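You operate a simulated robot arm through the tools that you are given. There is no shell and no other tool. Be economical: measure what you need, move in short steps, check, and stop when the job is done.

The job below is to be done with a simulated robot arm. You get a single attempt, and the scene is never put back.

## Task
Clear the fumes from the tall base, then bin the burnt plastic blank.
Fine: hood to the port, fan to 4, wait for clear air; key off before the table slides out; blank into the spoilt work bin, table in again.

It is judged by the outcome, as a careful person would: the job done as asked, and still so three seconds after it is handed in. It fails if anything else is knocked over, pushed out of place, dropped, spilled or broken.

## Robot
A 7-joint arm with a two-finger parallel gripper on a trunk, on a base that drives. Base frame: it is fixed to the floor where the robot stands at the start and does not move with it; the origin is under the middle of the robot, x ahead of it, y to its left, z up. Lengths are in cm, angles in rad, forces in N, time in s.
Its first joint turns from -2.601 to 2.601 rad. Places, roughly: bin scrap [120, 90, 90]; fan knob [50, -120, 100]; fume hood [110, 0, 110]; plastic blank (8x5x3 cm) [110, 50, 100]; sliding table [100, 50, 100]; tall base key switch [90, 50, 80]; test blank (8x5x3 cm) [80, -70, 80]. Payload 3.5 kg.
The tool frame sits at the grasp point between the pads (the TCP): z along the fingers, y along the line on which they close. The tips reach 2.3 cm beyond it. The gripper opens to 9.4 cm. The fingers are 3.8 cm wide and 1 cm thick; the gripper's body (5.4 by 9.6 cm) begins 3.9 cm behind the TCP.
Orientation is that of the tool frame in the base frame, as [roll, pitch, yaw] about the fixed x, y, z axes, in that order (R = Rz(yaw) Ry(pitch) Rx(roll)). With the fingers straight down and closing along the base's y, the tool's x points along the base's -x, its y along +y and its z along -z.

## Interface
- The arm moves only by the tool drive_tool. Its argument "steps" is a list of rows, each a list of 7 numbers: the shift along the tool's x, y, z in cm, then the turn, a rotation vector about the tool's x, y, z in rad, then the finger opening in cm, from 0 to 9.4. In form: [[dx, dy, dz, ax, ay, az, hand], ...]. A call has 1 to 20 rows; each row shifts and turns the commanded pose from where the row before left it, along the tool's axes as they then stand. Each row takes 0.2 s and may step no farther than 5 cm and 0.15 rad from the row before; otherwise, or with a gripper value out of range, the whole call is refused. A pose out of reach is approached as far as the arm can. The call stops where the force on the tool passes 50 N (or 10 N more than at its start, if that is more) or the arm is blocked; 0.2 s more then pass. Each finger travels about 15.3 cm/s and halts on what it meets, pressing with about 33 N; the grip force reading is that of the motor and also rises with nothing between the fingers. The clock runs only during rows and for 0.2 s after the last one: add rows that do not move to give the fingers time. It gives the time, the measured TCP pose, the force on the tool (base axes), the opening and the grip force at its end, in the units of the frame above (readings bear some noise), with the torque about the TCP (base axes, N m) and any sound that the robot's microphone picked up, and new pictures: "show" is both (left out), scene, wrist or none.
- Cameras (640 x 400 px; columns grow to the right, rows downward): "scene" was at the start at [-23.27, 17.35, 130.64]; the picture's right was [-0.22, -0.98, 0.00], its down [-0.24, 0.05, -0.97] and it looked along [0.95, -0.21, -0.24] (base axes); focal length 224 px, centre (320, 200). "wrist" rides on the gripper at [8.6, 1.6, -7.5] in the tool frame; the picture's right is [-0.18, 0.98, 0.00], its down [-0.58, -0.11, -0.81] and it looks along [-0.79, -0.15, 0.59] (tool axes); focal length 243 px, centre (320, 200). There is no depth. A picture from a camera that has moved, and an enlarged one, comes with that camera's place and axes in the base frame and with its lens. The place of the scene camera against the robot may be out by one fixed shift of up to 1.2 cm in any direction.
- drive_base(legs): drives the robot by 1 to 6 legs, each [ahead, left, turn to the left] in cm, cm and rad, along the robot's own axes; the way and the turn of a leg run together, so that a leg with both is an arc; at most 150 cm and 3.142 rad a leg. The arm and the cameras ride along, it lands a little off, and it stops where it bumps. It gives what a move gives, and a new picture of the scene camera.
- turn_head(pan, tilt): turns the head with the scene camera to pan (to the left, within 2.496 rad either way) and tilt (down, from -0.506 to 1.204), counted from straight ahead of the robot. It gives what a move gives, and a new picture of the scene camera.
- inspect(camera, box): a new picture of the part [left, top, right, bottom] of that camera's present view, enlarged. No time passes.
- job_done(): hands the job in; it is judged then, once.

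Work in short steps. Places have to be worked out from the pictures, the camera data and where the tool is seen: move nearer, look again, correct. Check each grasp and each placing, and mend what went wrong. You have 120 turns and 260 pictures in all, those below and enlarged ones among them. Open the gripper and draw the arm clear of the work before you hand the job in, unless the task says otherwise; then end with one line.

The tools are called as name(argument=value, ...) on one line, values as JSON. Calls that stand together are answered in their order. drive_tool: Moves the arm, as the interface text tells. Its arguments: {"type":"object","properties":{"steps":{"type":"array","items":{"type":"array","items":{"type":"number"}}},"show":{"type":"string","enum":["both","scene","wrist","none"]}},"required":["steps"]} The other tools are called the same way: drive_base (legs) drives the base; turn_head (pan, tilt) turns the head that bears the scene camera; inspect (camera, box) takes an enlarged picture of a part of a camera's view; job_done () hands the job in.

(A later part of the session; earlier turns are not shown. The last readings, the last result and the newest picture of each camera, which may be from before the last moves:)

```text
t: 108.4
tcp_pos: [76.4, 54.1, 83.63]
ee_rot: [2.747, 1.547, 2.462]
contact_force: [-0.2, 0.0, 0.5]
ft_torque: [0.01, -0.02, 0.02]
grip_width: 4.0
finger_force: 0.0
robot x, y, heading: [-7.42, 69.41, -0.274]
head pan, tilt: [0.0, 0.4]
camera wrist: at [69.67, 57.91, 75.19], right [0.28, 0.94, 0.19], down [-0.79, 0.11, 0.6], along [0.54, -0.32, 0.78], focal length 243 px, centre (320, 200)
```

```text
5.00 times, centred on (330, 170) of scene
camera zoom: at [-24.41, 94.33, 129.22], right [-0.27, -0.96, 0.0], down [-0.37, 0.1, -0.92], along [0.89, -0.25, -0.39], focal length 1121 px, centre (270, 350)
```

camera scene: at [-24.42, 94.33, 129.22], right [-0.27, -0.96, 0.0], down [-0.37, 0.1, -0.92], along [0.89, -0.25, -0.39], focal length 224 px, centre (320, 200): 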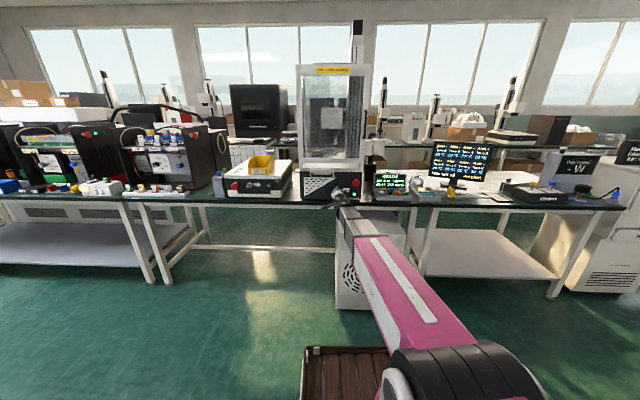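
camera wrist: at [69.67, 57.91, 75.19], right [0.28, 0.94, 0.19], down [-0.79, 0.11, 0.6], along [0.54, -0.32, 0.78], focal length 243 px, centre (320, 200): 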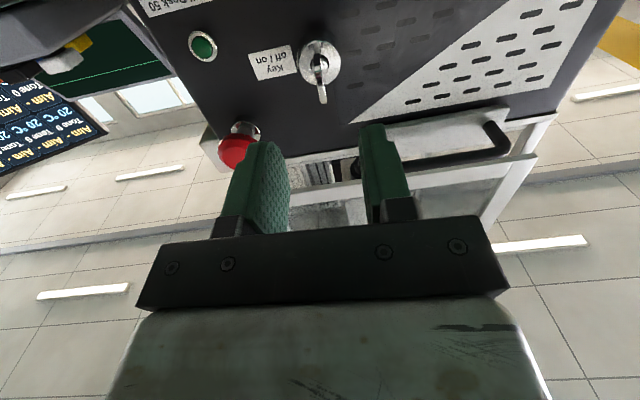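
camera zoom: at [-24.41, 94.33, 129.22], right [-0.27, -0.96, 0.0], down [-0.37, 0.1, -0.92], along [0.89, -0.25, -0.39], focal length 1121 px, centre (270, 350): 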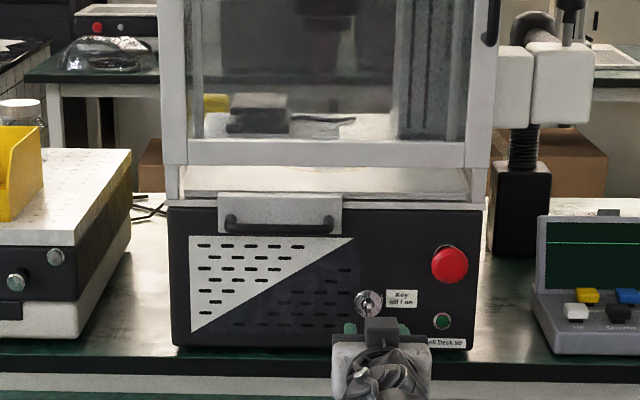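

Key is vertical, lamp dark, panel off. Next the table handle. I trim the heading by -0.033 to be square with the machine, roll the gripper 90° so the jaws close vertically, and rise to the handle level.

drive_base(legs=[[-3, 0, -0.033]])

drive_tool(steps=[[-2, 1.5, 0, 0, 0, 0, 6], [-2, 1.5, 0, 0, 0, 0, 6], [-2, 1.5, 0, 0, 0, 0, 6], [-2, 1.5, 0, 0, 0, 0, 6], [-1.5, 1.5, 0, 0, 0, 0, 6], [0, 0, 0, 0, 0, 0.15, 6], [0, 0, 0, 0, 0, 0.15, 6], [0, 0, 0, 0, 0, 0.15, 6], [0, 0, 0, 0, 0, 0.15, 6], [0, 0, 0, 0, 0, 0.15, 6], [0, 0, 0, 0, 0, 0.15, 6], [0, 0, 0, 0, 0, 0.15, 6], [0, 0, 0, 0, 0, 0.15, 6], [0, 0, 0, 0, 0, 0.15, 6], [0, 0, 0, 0, 0, 0.15, 6]], show="both")

inspect(camera="scene", box=[270, 120, 390, 200])

```text
t: 109.2
tcp_pos: [73.09, 52.07, 83.63]
ee_rot: [2.75, 1.547, 2.431]
contact_force: [0.1, 0.2, 0.0]
ft_torque: [0.01, 0.01, 0.0]
grip_width: 4.01
finger_force: 0.1
robot x, y, heading: [-10.18, 70.08, -0.303]
head pan, tilt: [0.0, 0.4]
camera scene: at [-26.47, 95.76, 129.22], right [-0.3, -0.95, 0.0], down [-0.37, 0.12, -0.92], along [0.88, -0.28, -0.39], focal length 224 px, centre (320, 200)
```

scene: 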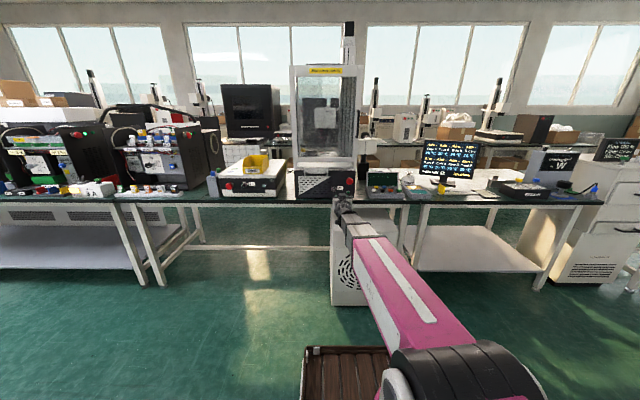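

```text
t: 112.4
tcp_pos: [75.66, 59.1, 93.12]
ee_rot: [1.593, 0.06, 1.254]
contact_force: [-0.5, 0.4, 1.0]
ft_torque: [0.04, -0.04, 0.0]
grip_width: 5.99
finger_force: 0.0
robot x, y, heading: [-10.15, 70.33, -0.31]
head pan, tilt: [0.0, 0.4]
camera scene: at [-26.47, 95.76, 129.22], right [-0.3, -0.95, 0.0], down [-0.37, 0.12, -0.92], along [0.88, -0.28, -0.39], focal length 224 px, centre (320, 200)
camera wrist: at [71.37, 69.77, 94.49], right [-0.02, -0.13, 0.99], down [-0.95, -0.3, -0.06], along [0.31, -0.94, -0.11], focal length 243 px, centre (320, 200)
```

scene: 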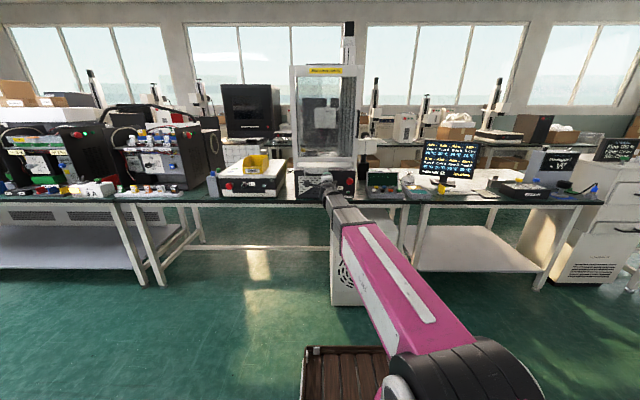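
wrist: 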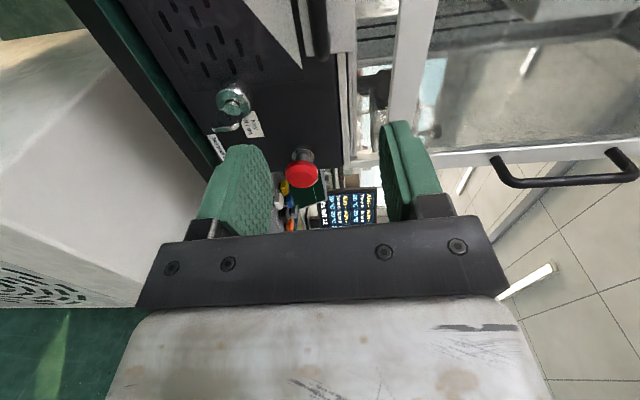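

```text
5.00 times, centred on (330, 160) of scene
camera zoom: at [-26.47, 95.76, 129.22], right [-0.3, -0.95, 0.0], down [-0.37, 0.12, -0.92], along [0.88, -0.28, -0.39], focal length 1121 px, centre (270, 400)
```

zoom: 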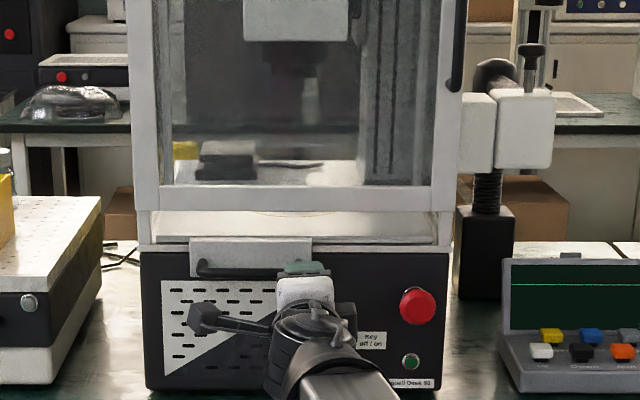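

I zoom the wrist view on the handle bar.

inspect(camera="wrist", box=[240, 0, 400, 100])

```text
4.00 times, centred on (320, 50) of wrist
camera zoom: at [71.37, 69.77, 94.49], right [-0.02, -0.13, 0.99], down [-0.95, -0.3, -0.06], along [0.31, -0.94, -0.11], focal length 970 px, centre (320, 800)
```

zoom: 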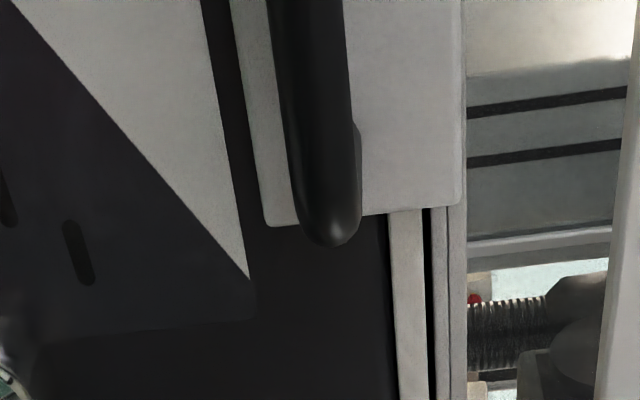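

The handle bar centre is about (88.4, 61.8, 93.4), level with the tool. I move 6.4 cm left, drive ahead 6 cm and look again.

drive_tool(steps=[[2.1, 0, 0, 0, 0, 0, 4.5], [2.1, 0, 0, 0, 0, 0, 4.5], [2.1, 0, 0, 0, 0, 0, 4.5]], show="none")

drive_base(legs=[[6, 0, 0]])

drive_tool(steps=[[0, 0, 0, 0, 0, 0, 4.5]], show="wrist")

inspect(camera="scene", box=[280, 120, 380, 190])

```text
t: 113.2
tcp_pos: [77.63, 65.09, 92.87]
ee_rot: [1.594, 0.062, 1.254]
contact_force: [1.0, 0.9, 0.1]
ft_torque: [-0.03, -0.03, 0.01]
grip_width: 4.53
finger_force: 0.0
robot x, y, heading: [-9.84, 69.57, -0.308]
head pan, tilt: [0.0, 0.4]
```

```text
t: 114.2
tcp_pos: [83.23, 63.24, 92.78]
ee_rot: [1.591, 0.062, 1.254]
contact_force: [-1.1, -0.6, 0.6]
ft_torque: [-0.01, -0.01, 0.0]
grip_width: 4.48
finger_force: 0.3
robot x, y, heading: [-4.4, 68.2, -0.305]
head pan, tilt: [0.0, 0.4]
camera scene: at [-20.73, 93.95, 129.22], right [-0.3, -0.95, 0.0], down [-0.37, 0.12, -0.92], along [0.88, -0.28, -0.39], focal length 224 px, centre (320, 200)
```

scene: 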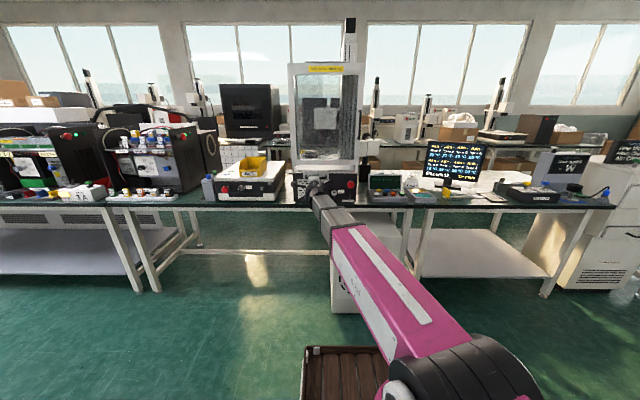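

```text
t: 114.6
tcp_pos: [83.38, 63.26, 92.85]
ee_rot: [1.594, 0.062, 1.252]
contact_force: [-0.2, 0.3, -0.1]
ft_torque: [-0.04, 0.01, 0.01]
grip_width: 4.47
finger_force: 0.1
robot x, y, heading: [-4.68, 68.11, -0.305]
head pan, tilt: [0.0, 0.4]
camera wrist: at [79.06, 73.91, 94.08], right [-0.02, -0.12, 0.99], down [-0.95, -0.3, -0.05], along [0.31, -0.94, -0.11], focal length 243 px, centre (320, 200)
```

wrist: 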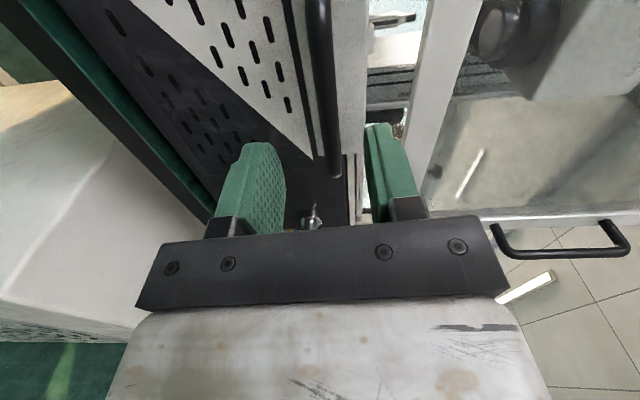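

```text
5.71 times, centred on (330, 155) of scene
camera zoom: at [-20.73, 93.95, 129.22], right [-0.3, -0.95, 0.0], down [-0.37, 0.12, -0.92], along [0.88, -0.28, -0.39], focal length 1281 px, centre (263, 457)
```

zoom: 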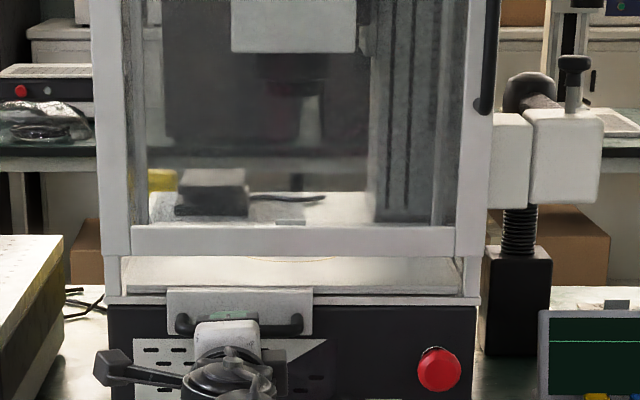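

The bar is 5.2 cm ahead and about 0.45 cm above the tool axis. I correct, advance 4.3 cm and close.

drive_tool(steps=[[0, 0.45, 1, 0, 0, 0, 4.5], [0, 0, 1.7, 0, 0, 0, 4.5], [0, 0, 1.6, 0, 0, 0, 4.5]], show="wrist")

```text
t: 115.4
tcp_pos: [87.49, 61.89, 93.18]
ee_rot: [1.594, 0.062, 1.254]
contact_force: [-0.1, -0.5, 0.6]
ft_torque: [0.02, 0.0, 0.0]
grip_width: 4.52
finger_force: 0.0
robot x, y, heading: [-4.21, 68.25, -0.306]
head pan, tilt: [0.0, 0.4]
camera wrist: at [83.2, 72.55, 94.46], right [-0.02, -0.12, 0.99], down [-0.95, -0.3, -0.05], along [0.31, -0.94, -0.11], focal length 243 px, centre (320, 200)
```

wrist: 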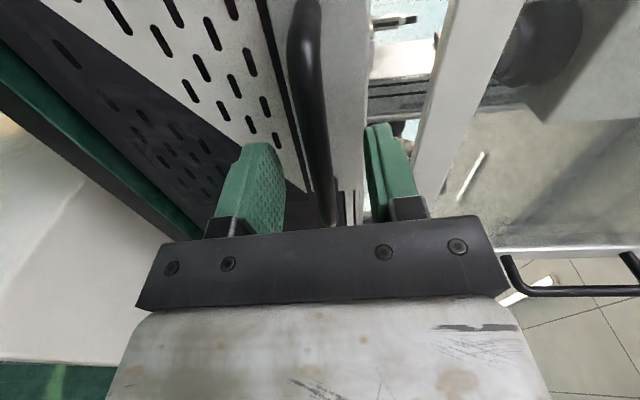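

The bar runs between the jaws. I close on it.

drive_tool(steps=[[0, 0, 0, 0, 0, 0, 2.5], [0, 0, 0, 0, 0, 0, 0.8], [0, 0, 0, 0, 0, 0, 0.5], [0, 0, 0, 0, 0, 0, 0.5]], show="wrist")

```text
t: 116.4
tcp_pos: [87.33, 61.82, 93.27]
ee_rot: [1.594, 0.06, 1.254]
contact_force: [1.6, 0.8, 5.7]
ft_torque: [1.74, -0.67, -0.05]
grip_width: 1.37
finger_force: 44.7
robot x, y, heading: [-4.5, 68.0, -0.3]
head pan, tilt: [0.0, 0.4]
camera wrist: at [83.17, 72.54, 94.5], right [-0.02, -0.12, 0.99], down [-0.95, -0.3, -0.06], along [0.31, -0.94, -0.11], focal length 243 px, centre (320, 200)
```

wrist: 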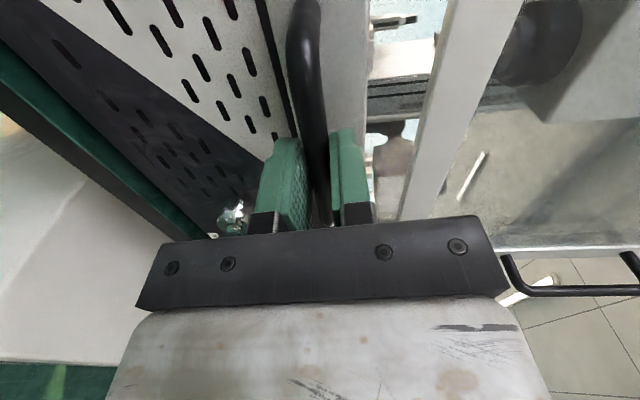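

Bar gripped (1.37 cm). I pull the table out gently, 5 cm first.

drive_tool(steps=[[0, 0, -0.6, 0, 0, 0, 0.5], [0, 0, -0.9, 0, 0, 0, 0.5], [0, 0, -0.9, 0, 0, 0, 0.5], [0, 0, -0.9, 0, 0, 0, 0.5], [0, 0, -0.9, 0, 0, 0, 0.5], [0, 0, -0.8, 0, 0, 0, 0.5]], show="scene")

inspect(camera="scene", box=[280, 120, 380, 200])

```text
t: 117.8
tcp_pos: [82.64, 63.47, 93.26]
ee_rot: [1.593, 0.061, 1.252]
contact_force: [-1.8, -2.6, -11.7]
ft_torque: [1.7, -0.46, 0.76]
grip_width: 1.37
finger_force: 45.5
robot x, y, heading: [-4.71, 68.3, -0.306]
head pan, tilt: [0.0, 0.4]
camera scene: at [-20.71, 93.94, 129.23], right [-0.3, -0.95, 0.0], down [-0.37, 0.12, -0.92], along [0.88, -0.28, -0.39], focal length 224 px, centre (320, 200)
```

scene: 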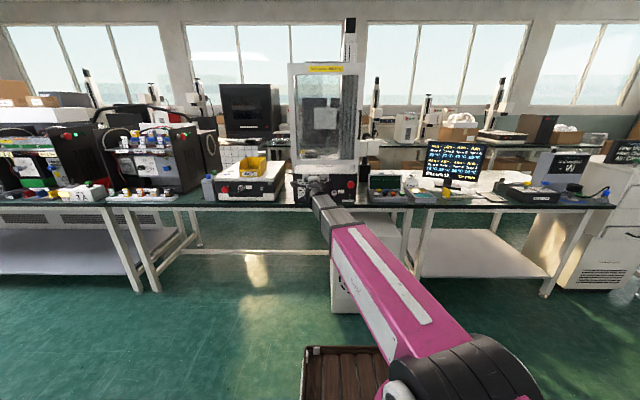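

```text
5.00 times, centred on (330, 160) of scene
camera zoom: at [-20.71, 93.94, 129.23], right [-0.3, -0.95, 0.0], down [-0.37, 0.12, -0.92], along [0.88, -0.28, -0.39], focal length 1121 px, centre (270, 400)
```

zoom: 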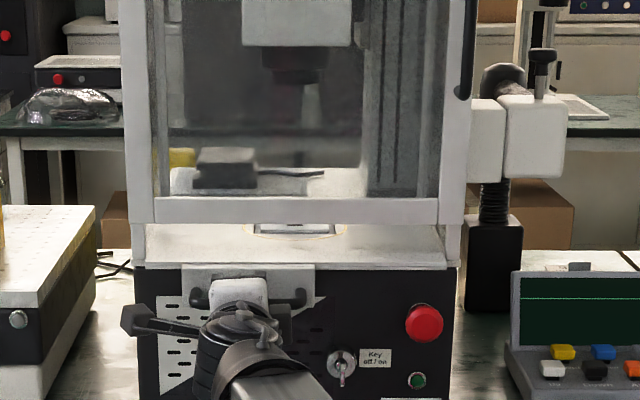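

It slides freely. I see the blank on its jig in the middle of the table coming out. I continue pulling.

drive_tool(steps=[[0, 0, -0.9, 0, 0, 0, 0.5], [0, 0, -1, 0, 0, 0, 0.5], [0, 0, -1, 0, 0, 0, 0.5], [0, 0, -1, 0, 0, 0, 0.5], [0, 0, -1, 0, 0, 0, 0.5], [0, 0, -1, 0, 0, 0, 0.5], [0, 0, -1, 0, 0, 0, 0.5], [0, 0, -1, 0, 0, 0, 0.5], [0, 0, -0.9, 0, 0, 0, 0.5]], show="none")

inspect(camera="scene", box=[280, 120, 380, 200])

```text
t: 119.4
tcp_pos: [76.03, 65.74, 93.3]
ee_rot: [1.595, 0.051, 1.251]
contact_force: [-1.3, -0.7, -13.6]
ft_torque: [1.86, -0.49, 0.12]
grip_width: 1.34
finger_force: 45.3
robot x, y, heading: [-4.34, 68.3, -0.304]
head pan, tilt: [0.0, 0.4]
stopped in row 8: the force on the tool passed its limit at 51 N (the readings are from after the stop); the commanded pose is now the measured one
```

```text
5.00 times, centred on (330, 160) of scene
camera zoom: at [-20.71, 93.94, 129.22], right [-0.3, -0.95, 0.0], down [-0.37, 0.12, -0.92], along [0.88, -0.28, -0.39], focal length 1121 px, centre (270, 400)
```

zoom: 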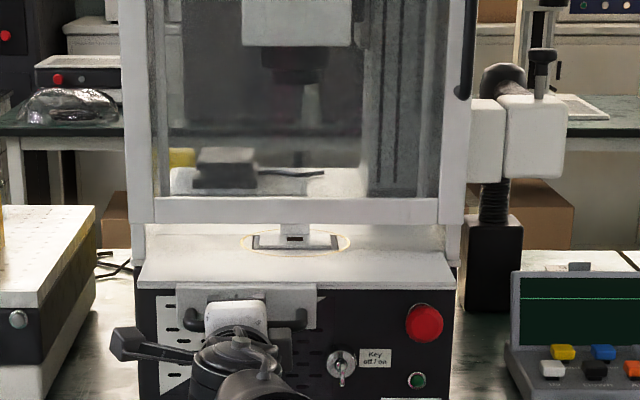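

Travel stopped at about 12 cm (51 N). I release the bar and retract to look at what stopped it.

drive_tool(steps=[[0, 0, 0, 0, 0, 0, 3], [0, 0, 0, 0, 0, 0, 4.5], [0, 0, 0, 0, 0, 0, 4.5], [0, 0, -1, 0, 0, 0, 4.5], [0, 0, -2, 0, 0, 0, 4.5], [0, 0, -2, 0, 0, 0, 4.5], [0, 0, -2, 0, 0, 0, 4.5]], show="none")

turn_head(pan=0.0, tilt=0.5)

inspect(camera="scene", box=[290, 110, 370, 170])

```text
t: 121.0
tcp_pos: [69.24, 67.94, 93.49]
ee_rot: [1.597, 0.06, 1.252]
contact_force: [0.3, 0.5, -0.3]
ft_torque: [-0.01, 0.01, 0.02]
grip_width: 4.51
finger_force: 0.1
robot x, y, heading: [-4.99, 68.1, -0.307]
head pan, tilt: [0.0, 0.4]
```

```text
t: 121.7
tcp_pos: [69.36, 67.84, 93.47]
ee_rot: [1.597, 0.058, 1.252]
contact_force: [-0.1, 0.4, -0.4]
ft_torque: [-0.01, 0.02, 0.04]
grip_width: 4.51
finger_force: 0.1
robot x, y, heading: [-4.43, 68.56, -0.301]
head pan, tilt: [0.0, 0.499]
camera scene: at [-20.89, 94.0, 128.31], right [-0.3, -0.95, 0.0], down [-0.46, 0.14, -0.88], along [0.84, -0.26, -0.48], focal length 224 px, centre (320, 200)
```

scene: 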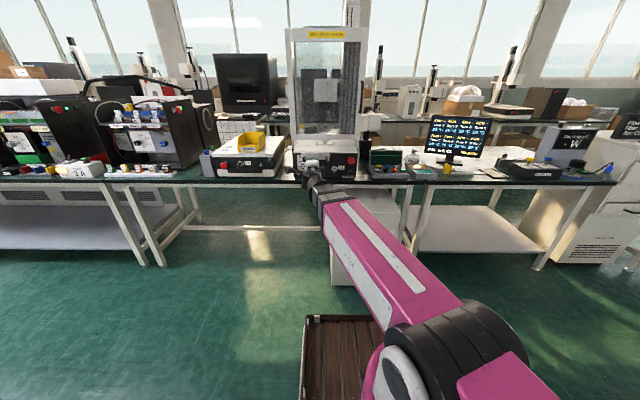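

```text
6.67 times, centred on (330, 140) of scene
camera zoom: at [-20.89, 94.0, 128.31], right [-0.3, -0.95, 0.0], down [-0.46, 0.14, -0.88], along [0.84, -0.26, -0.48], focal length 1494 px, centre (253, 600)
```

zoom: 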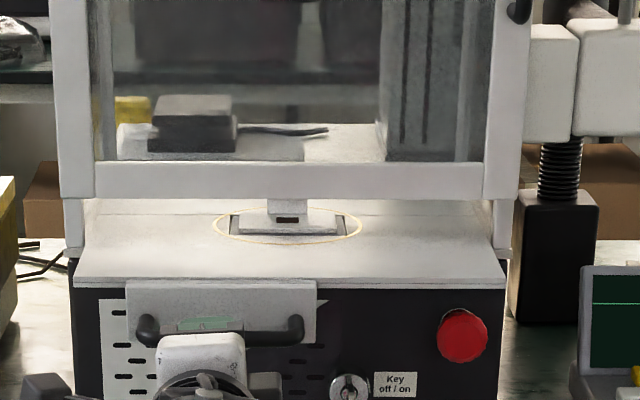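

The blank lies on its target circle close to the door frame. I roll the gripper back, rise, and turn it down to look from above with the wrist camera.

drive_tool(steps=[[0, 0, 0, 0, 0, -0.15, 6], [0, 0, 0, 0, 0, -0.15, 6], [0, 0, 0, 0, 0, -0.15, 6], [0, 0, 0, 0, 0, -0.15, 6], [0, 0, 0, 0, 0, -0.15, 6], [0, 0, 0, 0, 0, -0.15, 6], [0, 0, 0, 0, 0, -0.15, 6], [0, 0, 0, 0, 0, -0.15, 6], [0, 0, 0, 0, 0, -0.15, 6], [0, 0, 0, 0, 0, -0.15, 6], [-2, 0, 0, 0, 0, 0, 6], [-2.5, 0, 0, 0, 0, 0, 6], [-2.5, 0, 0, 0, 0, 0, 6], [-2.5, 0, 0, 0, 0, 0, 6], [-2.5, 0, 0, 0, 0, 0, 6], [-1, 0, 1, 0, 0, 0, 6], [0, 0, 2, 0, 0, 0, 6], [0, 0, 2, 0, 0, 0, 6], [0, 0, 2, 0, 0, 0, 6], [0, 0, 2, 0, 0, 0, 6]], show="none")

drive_tool(steps=[[0, 0, 0, 0, 0.12, 0, 6], [0, 0, 0, 0, 0.12, 0, 6], [0, 0, 0, 0, 0.12, 0, 6], [0, 0, 0, 0, 0.12, 0, 6], [0, 0, 0, 0, 0.12, 0, 6], [0, 0, 0, 0, 0.12, 0, 6], [0, 0, 0, 0, 0.12, 0, 6], [0, 0, 0, 0, 0.12, 0, 6]], show="both")

```text
t: 125.9
tcp_pos: [78.24, 64.77, 106.32]
ee_rot: [2.698, 1.542, 2.377]
contact_force: [0.4, -0.8, -0.9]
ft_torque: [-0.02, 0.01, -0.01]
grip_width: 6.0
finger_force: 0.0
robot x, y, heading: [-4.62, 68.29, -0.3]
head pan, tilt: [0.0, 0.499]
```

```text
t: 127.7
tcp_pos: [78.03, 64.71, 106.26]
ee_rot: [3.127, 0.582, 2.816]
contact_force: [0.2, 0.5, -0.5]
ft_torque: [0.01, 0.0, -0.01]
grip_width: 6.02
finger_force: 0.0
robot x, y, heading: [-4.32, 68.56, -0.303]
head pan, tilt: [0.0, 0.499]
camera scene: at [-20.89, 94.0, 128.31], right [-0.3, -0.95, 0.0], down [-0.46, 0.14, -0.88], along [0.84, -0.26, -0.48], focal length 224 px, centre (320, 200)
camera wrist: at [67.99, 69.88, 107.78], right [0.46, 0.88, 0.11], down [0.0, -0.13, 0.99], along [0.89, -0.45, -0.06], focal length 243 px, centre (320, 200)
```

scene: 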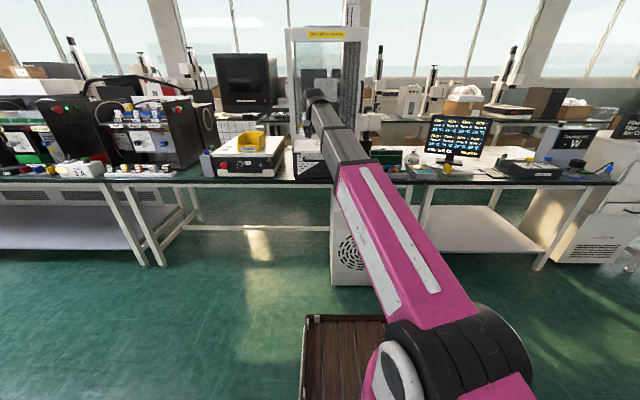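
wrist: 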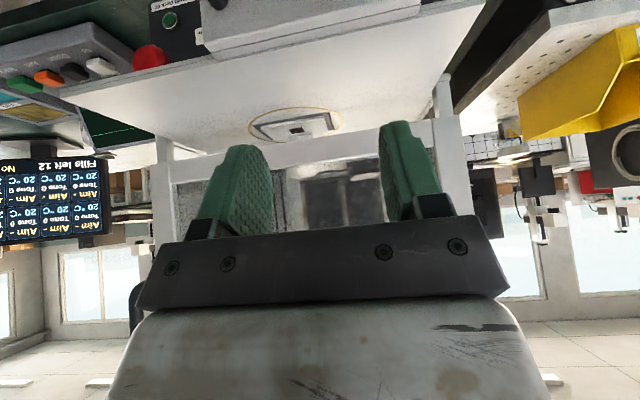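

inspect(camera="wrist", box=[200, 70, 400, 190])

```text
3.20 times, centred on (300, 130) of wrist
camera zoom: at [67.99, 69.88, 107.78], right [0.46, 0.88, 0.11], down [0.0, -0.13, 0.99], along [0.89, -0.45, -0.06], focal length 776 px, centre (384, 424)
```

zoom: 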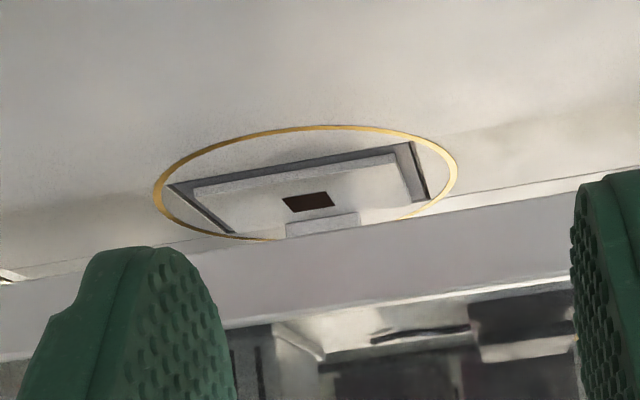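

The blank is fully out in front of the door frame: a plate with a burnt mark and a raised boss at about (93.4, 55.4, 98.9). I set the tool at 60° from vertical and approach to 10 cm before the boss.

drive_tool(steps=[[0, -0.8, 0, 0, -0.12, 0, 6], [0, -0.8, 0, 0, -0.12, 0, 6], [0, -0.8, 0, 0, -0.12, 0, 6], [0, -0.8, 0, 0, -0.1, 0, 6], [-0.52, -0.4, 1.8, 0, 0, 0, 6], [-0.52, -0.4, 1.8, 0, 0, 0, 6], [-0.52, -0.3, 1.8, 0, 0, 0, 6], [-0.52, 0, 1.8, 0, 0, 0, 6], [-0.5, 0, 1.8, 0, 0, 0, 6]], show="wrist")

inspect(camera="wrist", box=[220, 20, 420, 150])

inspect(camera="scene", box=[290, 110, 370, 170])

```text
t: 129.7
tcp_pos: [85.56, 57.89, 103.98]
ee_rot: [3.118, 1.046, 2.799]
contact_force: [-0.1, 0.2, 0.3]
ft_torque: [-0.03, 0.01, 0.03]
grip_width: 6.02
finger_force: 0.0
robot x, y, heading: [-4.16, 68.12, -0.303]
head pan, tilt: [0.0, 0.499]
camera wrist: at [75.88, 62.82, 100.24], right [0.4, 0.9, 0.17], down [-0.42, 0.01, 0.91], along [0.81, -0.43, 0.39], focal length 243 px, centre (320, 200)
```

wrist: 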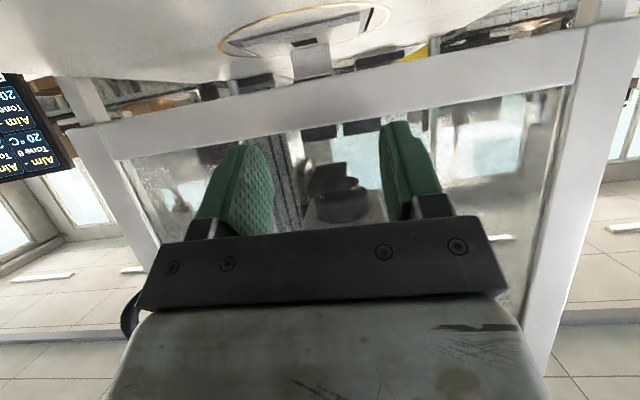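

```text
3.08 times, centred on (320, 85) of wrist
camera zoom: at [75.88, 62.82, 100.24], right [0.4, 0.9, 0.17], down [-0.42, 0.01, 0.91], along [0.81, -0.43, 0.39], focal length 746 px, centre (320, 554)
```

zoom: 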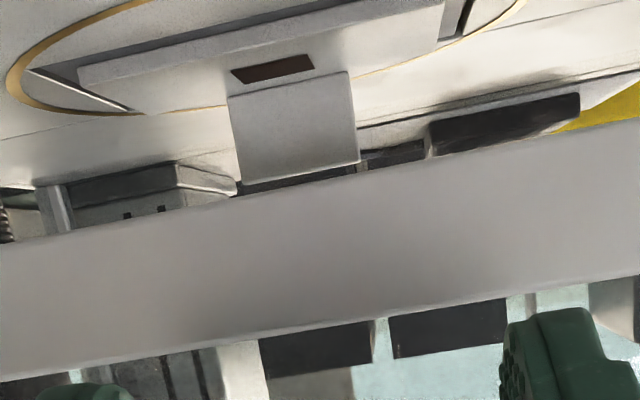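

```text
6.67 times, centred on (330, 140) of scene
camera zoom: at [-20.89, 94.0, 128.31], right [-0.3, -0.95, 0.0], down [-0.46, 0.14, -0.88], along [0.84, -0.26, -0.48], focal length 1494 px, centre (253, 600)
```

zoom: 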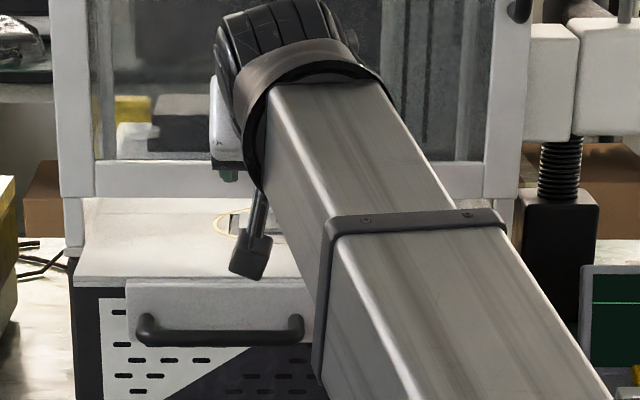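

The boss may still sit under the door frame, so I need a side view to judge. I level the tool, roll it so the wrist camera looks across from the left, and inspect.

drive_tool(steps=[[1, 1, -1.8, 0, -0.13, 0, 6], [1, 1, -1.8, 0, -0.13, 0, 6], [0, 1, -1, 0, -0.13, 0, 6], [0, 1, 0, 0, -0.13, 0, 6], [0, 1, 0, 0, 0, 0.15, 6], [0, 0, 0, 0, 0, 0.15, 6], [0, 0, 0, 0, 0, 0.15, 6], [0, 0, 0, 0, 0, 0.15, 6], [0, 0, 0, 0, 0, 0.15, 6], [0, 0, 0, 0, 0, 0.15, 6], [0, 0, 0, 0, 0, 0.15, 6], [0, 0, 0, 0, 0, 0.15, 6], [0, 0, 0, 0, 0, 0.15, 6], [0, 0, 0, 0, 0, 0.15, 6], [0, 0, 1, 0, 0, 0, 6]], show="wrist")

inspect(camera="wrist", box=[230, 0, 430, 130])

```text
t: 132.9
tcp_pos: [83.19, 63.76, 104.14]
ee_rot: [1.575, 0.059, 1.248]
contact_force: [-0.1, 0.1, 0.4]
ft_torque: [0.02, 0.01, -0.05]
grip_width: 5.97
finger_force: 0.2
robot x, y, heading: [-4.63, 68.39, -0.302]
head pan, tilt: [0.0, 0.499]
camera wrist: at [78.94, 74.53, 105.24], right [-0.04, -0.12, 0.99], down [-0.95, -0.3, -0.07], along [0.31, -0.95, -0.11], focal length 243 px, centre (320, 200)
```

wrist: 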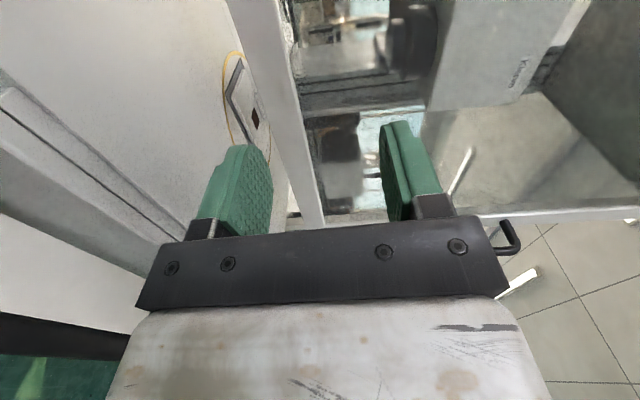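

```text
3.08 times, centred on (330, 65) of wrist
camera zoom: at [78.94, 74.53, 105.24], right [-0.04, -0.12, 0.99], down [-0.95, -0.3, -0.07], along [0.31, -0.95, -0.11], focal length 746 px, centre (289, 615)
```

zoom: 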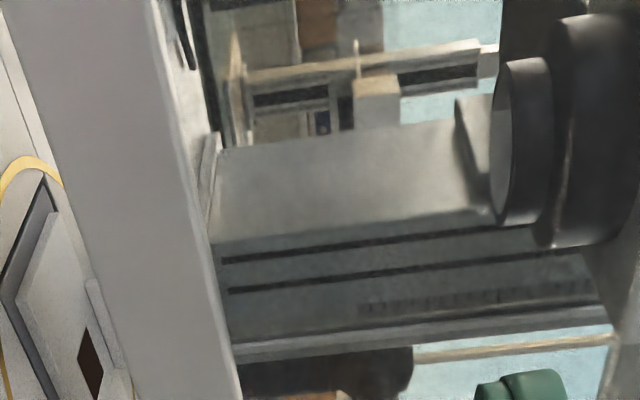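

From here the frame hides the back of the blank. I retract and lower so the camera looks under the frame at table level.

drive_tool(steps=[[0, 0, -2, 0, 0, 0, 3], [0, 0, -2, 0, 0, 0, 3], [0, 0, -2, 0, 0, 0, 3], [0, 0, -2, 0, 0, 0, 3], [0, 0, -2, 0, 0, 0, 3], [0, 0, -2, 0, 0, 0, 3], [0, -2, 0, 0, 0, 0, 3], [0, -2, 0, 0, 0, 0, 3], [0, -2, 0, 0, 0, 0, 3]], show="wrist")

inspect(camera="wrist", box=[240, 0, 400, 100])

```text
t: 134.9
tcp_pos: [71.49, 67.25, 98.19]
ee_rot: [1.577, 0.059, 1.249]
contact_force: [0.3, 0.1, 0.1]
ft_torque: [0.02, 0.0, 0.0]
grip_width: 3.01
finger_force: 0.2
robot x, y, heading: [-4.22, 68.3, -0.309]
head pan, tilt: [0.0, 0.499]
camera wrist: at [67.34, 78.0, 99.3], right [-0.04, -0.12, 0.99], down [-0.95, -0.3, -0.07], along [0.31, -0.95, -0.1], focal length 243 px, centre (320, 200)
```

wrist: 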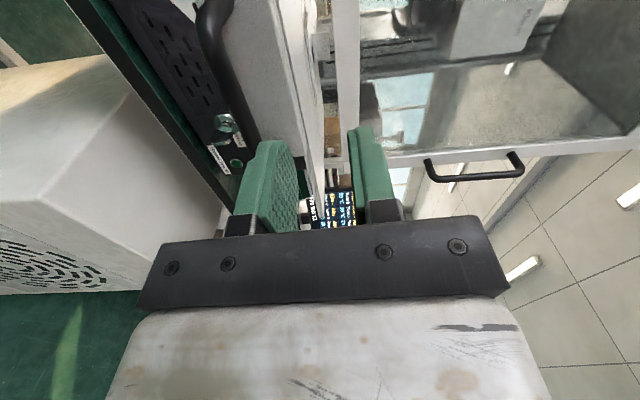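

```text
4.00 times, centred on (320, 50) of wrist
camera zoom: at [67.34, 78.0, 99.3], right [-0.04, -0.12, 0.99], down [-0.95, -0.3, -0.07], along [0.31, -0.95, -0.1], focal length 970 px, centre (320, 800)
```

zoom: 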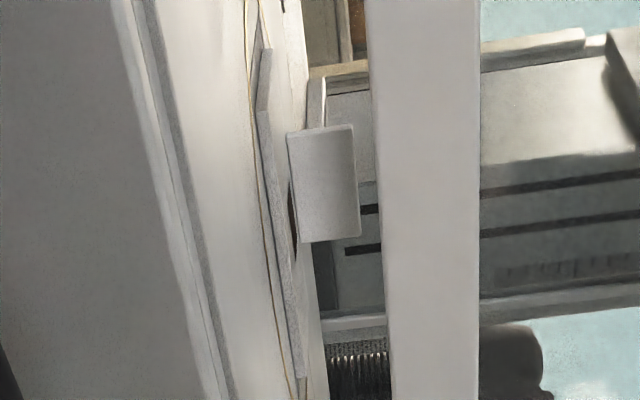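

The boss clears under the frame, but it still lies under it. I re-grip the handle and try pulling further, in case the stop was only a stick.

drive_tool(steps=[[0, -1.6, 0, 0, 0, 0, 4.5], [0, -1.7, 0, 0, 0, 0, 4.5], [0, -1.5, 0, 0, 0, 0, 4.5], [0, 0, 1.6, 0, 0, 0, 4.5], [0, 0, 1.6, 0, 0, 0, 4.5], [0, 0, 1.5, 0, 0, 0, 4.5], [0, 0, 0, 0, 0, 0, 2.5], [0, 0, 0, 0, 0, 0, 0.8], [0, 0, 0, 0, 0, 0, 0.5], [0, 0, 0, 0, 0, 0, 0.5]], show="none")

drive_tool(steps=[[0, 0, -0.3, 0, 0, 0, 0.5], [0, 0, -0.3, 0, 0, 0, 0.5], [0, 0, -0.3, 0, 0, 0, 0.5], [0, 0, -0.3, 0, 0, 0, 0.5], [0, 0, -0.3, 0, 0, 0, 0.5], [0, 0, -0.3, 0, 0, 0, 0.5]], show="wrist")

```text
t: 137.1
tcp_pos: [76.01, 65.57, 93.32]
ee_rot: [1.577, 0.06, 1.249]
contact_force: [-0.7, -0.2, -24.6]
ft_torque: [0.54, 0.11, 0.01]
grip_width: 1.6
finger_force: 12.1
robot x, y, heading: [-4.5, 68.24, -0.299]
head pan, tilt: [0.0, 0.499]
```

```text
t: 138.5
tcp_pos: [74.29, 66.02, 93.21]
ee_rot: [1.576, 0.06, 1.25]
contact_force: [-0.8, -4.4, -23.5]
ft_torque: [0.5, 0.11, 0.16]
grip_width: 1.55
finger_force: 11.4
robot x, y, heading: [-3.96, 68.47, -0.304]
head pan, tilt: [0.0, 0.499]
camera wrist: at [70.05, 76.79, 94.44], right [-0.03, -0.12, 0.99], down [-0.95, -0.3, -0.07], along [0.31, -0.95, -0.1], focal length 243 px, centre (320, 200)
```

wrist: 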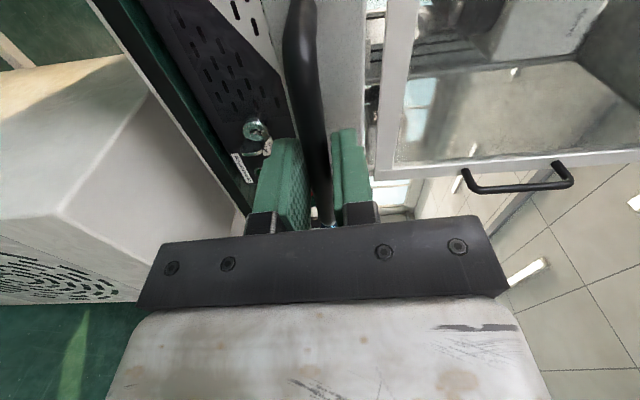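

It moved another 1.8 cm. I check in the scene that the table came along, not a slip.

inspect(camera="scene", box=[290, 110, 370, 170])

```text
6.67 times, centred on (330, 140) of scene
camera zoom: at [-20.83, 93.98, 128.32], right [-0.3, -0.95, 0.0], down [-0.46, 0.14, -0.88], along [0.84, -0.26, -0.48], focal length 1494 px, centre (253, 600)
```

zoom: 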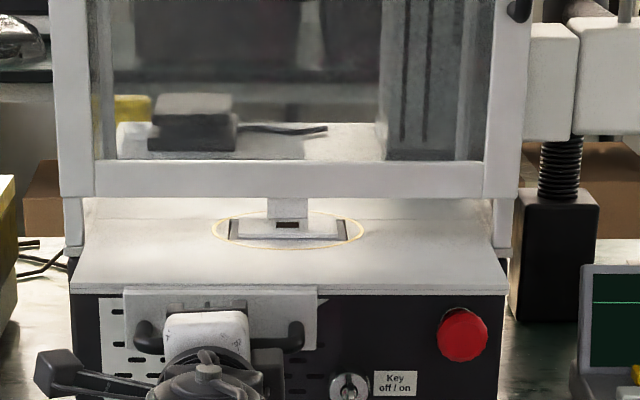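

The table came along, so it was only sticking. I ease the vertical offset and continue pulling in small steps.

drive_tool(steps=[[0, -0.2, -0.2, 0, 0, 0, 0.3], [0, 0, -0.5, 0, 0, 0, 0.3], [0, 0, -0.5, 0, 0, 0, 0.3], [0, 0, -0.5, 0, 0, 0, 0.3], [0, 0, -0.5, 0, 0, 0, 0.3], [0, 0, -0.5, 0, 0, 0, 0.3], [0, 0, -0.5, 0, 0, 0, 0.3], [0, 0, -0.5, 0, 0, 0, 0.3], [0, 0, -0.5, 0, 0, 0, 0.3], [0, 0, -0.5, 0, 0, 0, 0.3], [0, 0, -0.5, 0, 0, 0, 0.3], [0, 0, -0.5, 0, 0, 0, 0.3]], show="none")

inspect(camera="scene", box=[290, 110, 370, 170])

```text
t: 141.1
tcp_pos: [68.8, 67.84, 93.15]
ee_rot: [1.575, 0.06, 1.248]
contact_force: [-0.8, -3.6, 15.0]
ft_torque: [1.64, -0.7, 0.31]
grip_width: 1.37
finger_force: 45.0
robot x, y, heading: [-4.47, 68.24, -0.301]
head pan, tilt: [0.0, 0.499]
```

```text
6.67 times, centred on (330, 140) of scene
camera zoom: at [-20.93, 93.98, 128.3], right [-0.3, -0.95, 0.0], down [-0.46, 0.14, -0.88], along [0.84, -0.26, -0.48], focal length 1494 px, centre (253, 600)
```

zoom: 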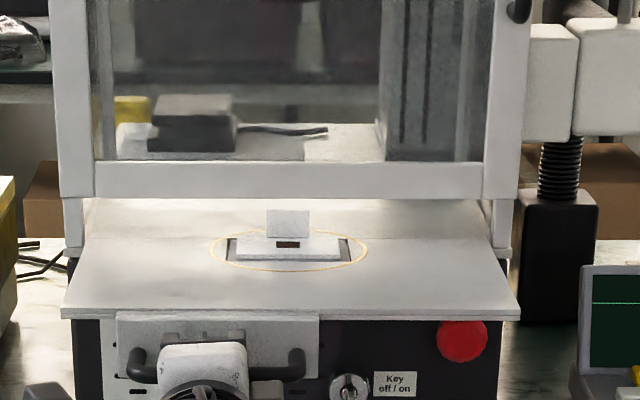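

The blank with its boss is now out in front of the frame. A few more centimetres for clearance.

drive_tool(steps=[[0, 0, -0.5, 0, 0, 0, 0.3], [0, 0, -0.5, 0, 0, 0, 0.3], [0, 0, -0.5, 0, 0, 0, 0.3], [0, 0, -0.5, 0, 0, 0, 0.3], [0, 0, -0.5, 0, 0, 0, 0.3], [0, 0, -0.5, 0, 0, 0, 0.3], [0, 0, -0.5, 0, 0, 0, 0.3], [0, 0, -0.5, 0, 0, 0, 0.3]], show="none")

inspect(camera="scene", box=[290, 110, 370, 170])

```text
t: 142.9
tcp_pos: [65.14, 69.19, 93.18]
ee_rot: [1.576, 0.059, 1.25]
contact_force: [0.2, -1.2, 8.8]
ft_torque: [1.63, -0.63, -0.18]
grip_width: 1.36
finger_force: 45.4
robot x, y, heading: [-4.56, 68.27, -0.309]
head pan, tilt: [0.0, 0.499]
```

```text
6.67 times, centred on (330, 140) of scene
camera zoom: at [-20.91, 93.99, 128.3], right [-0.3, -0.95, 0.0], down [-0.46, 0.14, -0.88], along [0.84, -0.26, -0.48], focal length 1494 px, centre (253, 600)
```

zoom: 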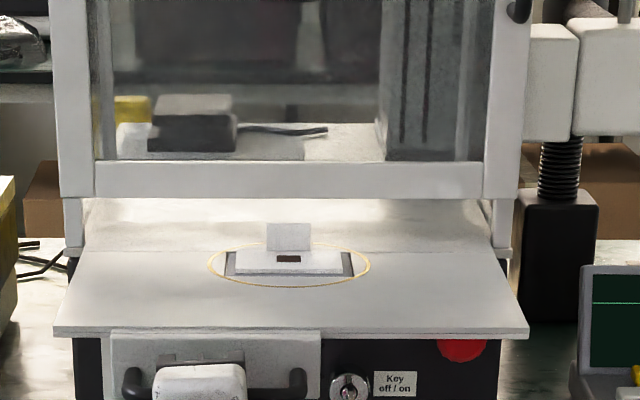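

Enough travel. I release the handle, back the base 7 cm, then roll the tool back, rise and turn it to point down.

drive_tool(steps=[[0, 0, 0, 0, 0, 0, 3], [0, 0, 0, 0, 0, 0, 4.5], [0, 0, 0, 0, 0, 0, 4.5]], show="none")

drive_base(legs=[[-8, 0, 0]])

drive_tool(steps=[[0, 2, 0, 0, 0, -0.1, 5], [0, 0, 0, 0, 0, -0.15, 5], [0, 0, 0, 0, 0, -0.15, 5], [0, 0, 0, 0, 0, -0.15, 5], [0, 0, 0, 0, 0, -0.15, 5], [0, 0, 0, 0, 0, -0.15, 5], [0, 0, 0, 0, 0, -0.15, 5], [0, 0, 0, 0, 0, -0.15, 5], [0, 0, 0, 0, 0, -0.15, 5], [0, 0, 0, 0, 0, -0.15, 5], [0, 0, 0, 0, 0, -0.05, 5], [-2, 0, 0, 0, 0, 0, 5], [-2.5, 0, 0, 0, 0, 0, 5], [-2.5, 0, 0, 0, 0, 0, 5], [-2.5, 0, 0, 0, 0, 0, 5], [-1.5, 0, 1, 0, 0, 0, 5], [0, 0, 2, 0, 0, 0, 5], [0, 0, 2, 0, 0, 0, 5], [0, 0, 2, 0, 0, 0, 5], [0, 0, 2, 0, 0, 0, 5]], show="none")

drive_tool(steps=[[0, 0, 2, 0, 0, 0, 5], [0, 0, 2, 0, 0, 0, 5], [0, 0, 0, 0, 0.12, 0, 5], [0, 0, 0, 0, 0.12, 0, 5], [0, 0, 0, 0, 0.12, 0, 5], [0, 0, 0, 0, 0.12, 0, 5], [0, 0, 0, 0, 0.12, 0, 5], [0, 0, 0, 0, 0.12, 0, 5], [0, 0, 0, 0, 0.12, 0, 5], [0, 0, 0, 0, 0.12, 0, 5]], show="both")

```text
t: 143.7
tcp_pos: [65.03, 69.17, 93.15]
ee_rot: [1.575, 0.061, 1.249]
contact_force: [-0.6, 0.7, 0.7]
ft_torque: [0.0, 0.0, 0.03]
grip_width: 4.5
finger_force: 0.1
robot x, y, heading: [-4.08, 68.13, -0.308]
head pan, tilt: [0.0, 0.499]
```

```text
t: 144.8
tcp_pos: [57.36, 71.44, 93.22]
ee_rot: [1.577, 0.06, 1.249]
contact_force: [1.1, 0.4, 0.0]
ft_torque: [0.01, 0.02, 0.01]
grip_width: 4.51
finger_force: 0.0
robot x, y, heading: [-11.8, 70.68, -0.311]
head pan, tilt: [0.0, 0.499]
camera scene: at [-28.52, 96.42, 128.31], right [-0.3, -0.95, 0.0], down [-0.46, 0.14, -0.88], along [0.84, -0.26, -0.48], focal length 224 px, centre (320, 200)
```

scene: 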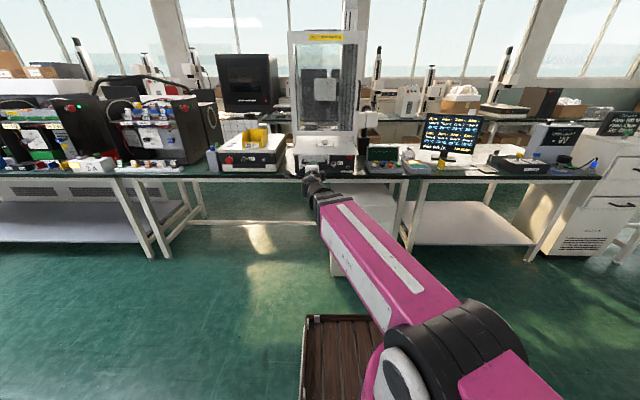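

```text
t: 149.0
tcp_pos: [66.15, 68.82, 106.16]
ee_rot: [2.032, 1.557, 1.712]
contact_force: [-0.2, 0.0, -0.2]
ft_torque: [0.0, -0.02, 0.04]
grip_width: 5.01
finger_force: 0.0
robot x, y, heading: [-12.26, 70.79, -0.306]
head pan, tilt: [0.0, 0.499]
```

```text
t: 151.2
tcp_pos: [69.89, 67.5, 106.14]
ee_rot: [3.128, 0.601, 2.81]
contact_force: [0.8, 0.2, -0.1]
ft_torque: [-0.01, 0.02, 0.01]
grip_width: 5.0
finger_force: 0.0
robot x, y, heading: [-11.87, 70.63, -0.309]
head pan, tilt: [0.0, 0.499]
camera scene: at [-28.52, 96.41, 128.31], right [-0.3, -0.95, 0.0], down [-0.46, 0.14, -0.88], along [0.84, -0.26, -0.48], focal length 224 px, centre (320, 200)
camera wrist: at [59.64, 72.56, 107.43], right [0.45, 0.88, 0.12], down [-0.02, -0.12, 0.99], along [0.89, -0.45, -0.04], focal length 243 px, centre (320, 200)
```

scene: 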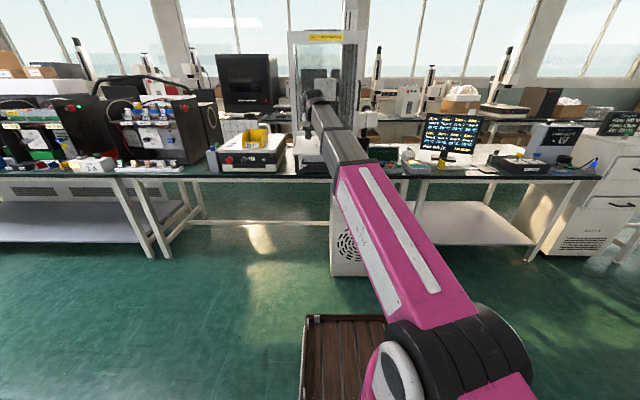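
wrist: 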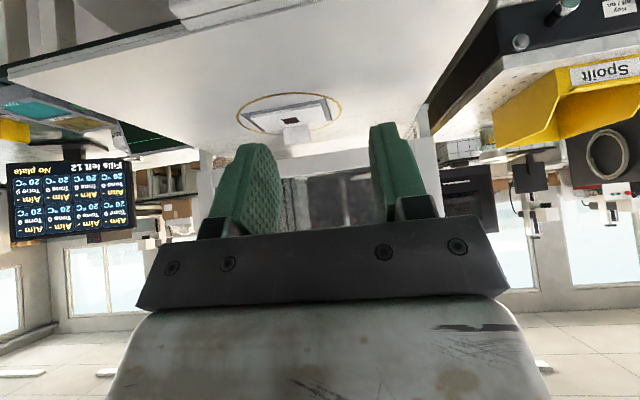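

Blank boss is near (83.3, 58.5, 98). I drive ahead 8 cm, turn the tool fully down and move above it.

drive_base(legs=[[8, 0, 0]])

drive_tool(steps=[[0, -1, 0, 0, 0.12, 0, 6], [0, -1, 0, 0, 0.12, 0, 6], [0, -1, 0, 0, 0.12, 0, 6], [0, -1, 0, 0, 0.12, 0, 6], [0, -0.4, 0, 0, 0.1, 0, 6], [-1, 0, 0, 0, 0, 0, 6], [-1, 0, 0, 0, 0, 0, 6], [-1, 0, 0, 0, 0, 0, 6]], show="wrist")

inspect(camera="wrist", box=[220, 20, 420, 150])

```text
t: 152.2
tcp_pos: [77.47, 65.06, 106.14]
ee_rot: [3.126, 0.603, 2.813]
contact_force: [0.2, -1.0, -0.6]
ft_torque: [0.02, -0.03, -0.02]
grip_width: 4.97
finger_force: 0.0
robot x, y, heading: [-4.25, 68.3, -0.308]
head pan, tilt: [0.0, 0.499]
camera scene: at [-20.87, 93.98, 128.31], right [-0.3, -0.95, 0.0], down [-0.46, 0.14, -0.88], along [0.84, -0.26, -0.48], focal length 224 px, centre (320, 200)
```

scene: 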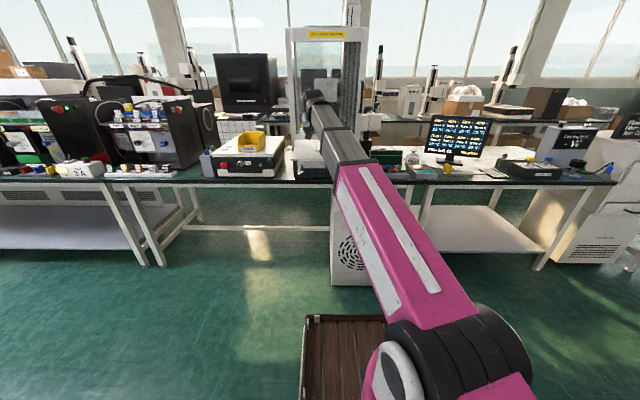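

```text
t: 154.0
tcp_pos: [78.99, 59.91, 106.23]
ee_rot: [3.129, 0.026, 2.82]
contact_force: [-0.1, 1.6, -1.3]
ft_torque: [-0.01, -0.03, 0.01]
grip_width: 6.0
finger_force: 0.1
robot x, y, heading: [-4.78, 68.44, -0.305]
head pan, tilt: [0.0, 0.499]
camera wrist: at [71.14, 64.22, 113.43], right [0.48, 0.87, 0.02], down [0.5, -0.29, 0.82], along [0.72, -0.39, -0.57], focal length 243 px, centre (320, 200)
```

wrist: 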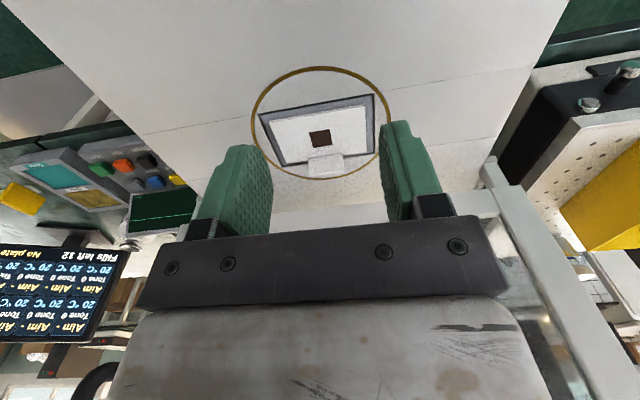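

```text
3.08 times, centred on (320, 85) of wrist
camera zoom: at [71.14, 64.22, 113.43], right [0.48, 0.87, 0.02], down [0.5, -0.29, 0.82], along [0.72, -0.39, -0.57], focal length 746 px, centre (320, 554)
```

zoom: 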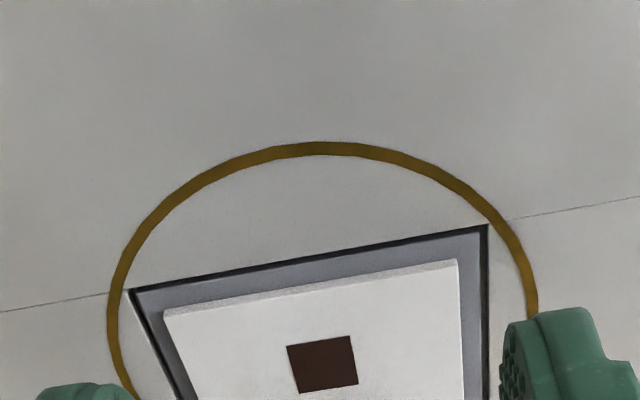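

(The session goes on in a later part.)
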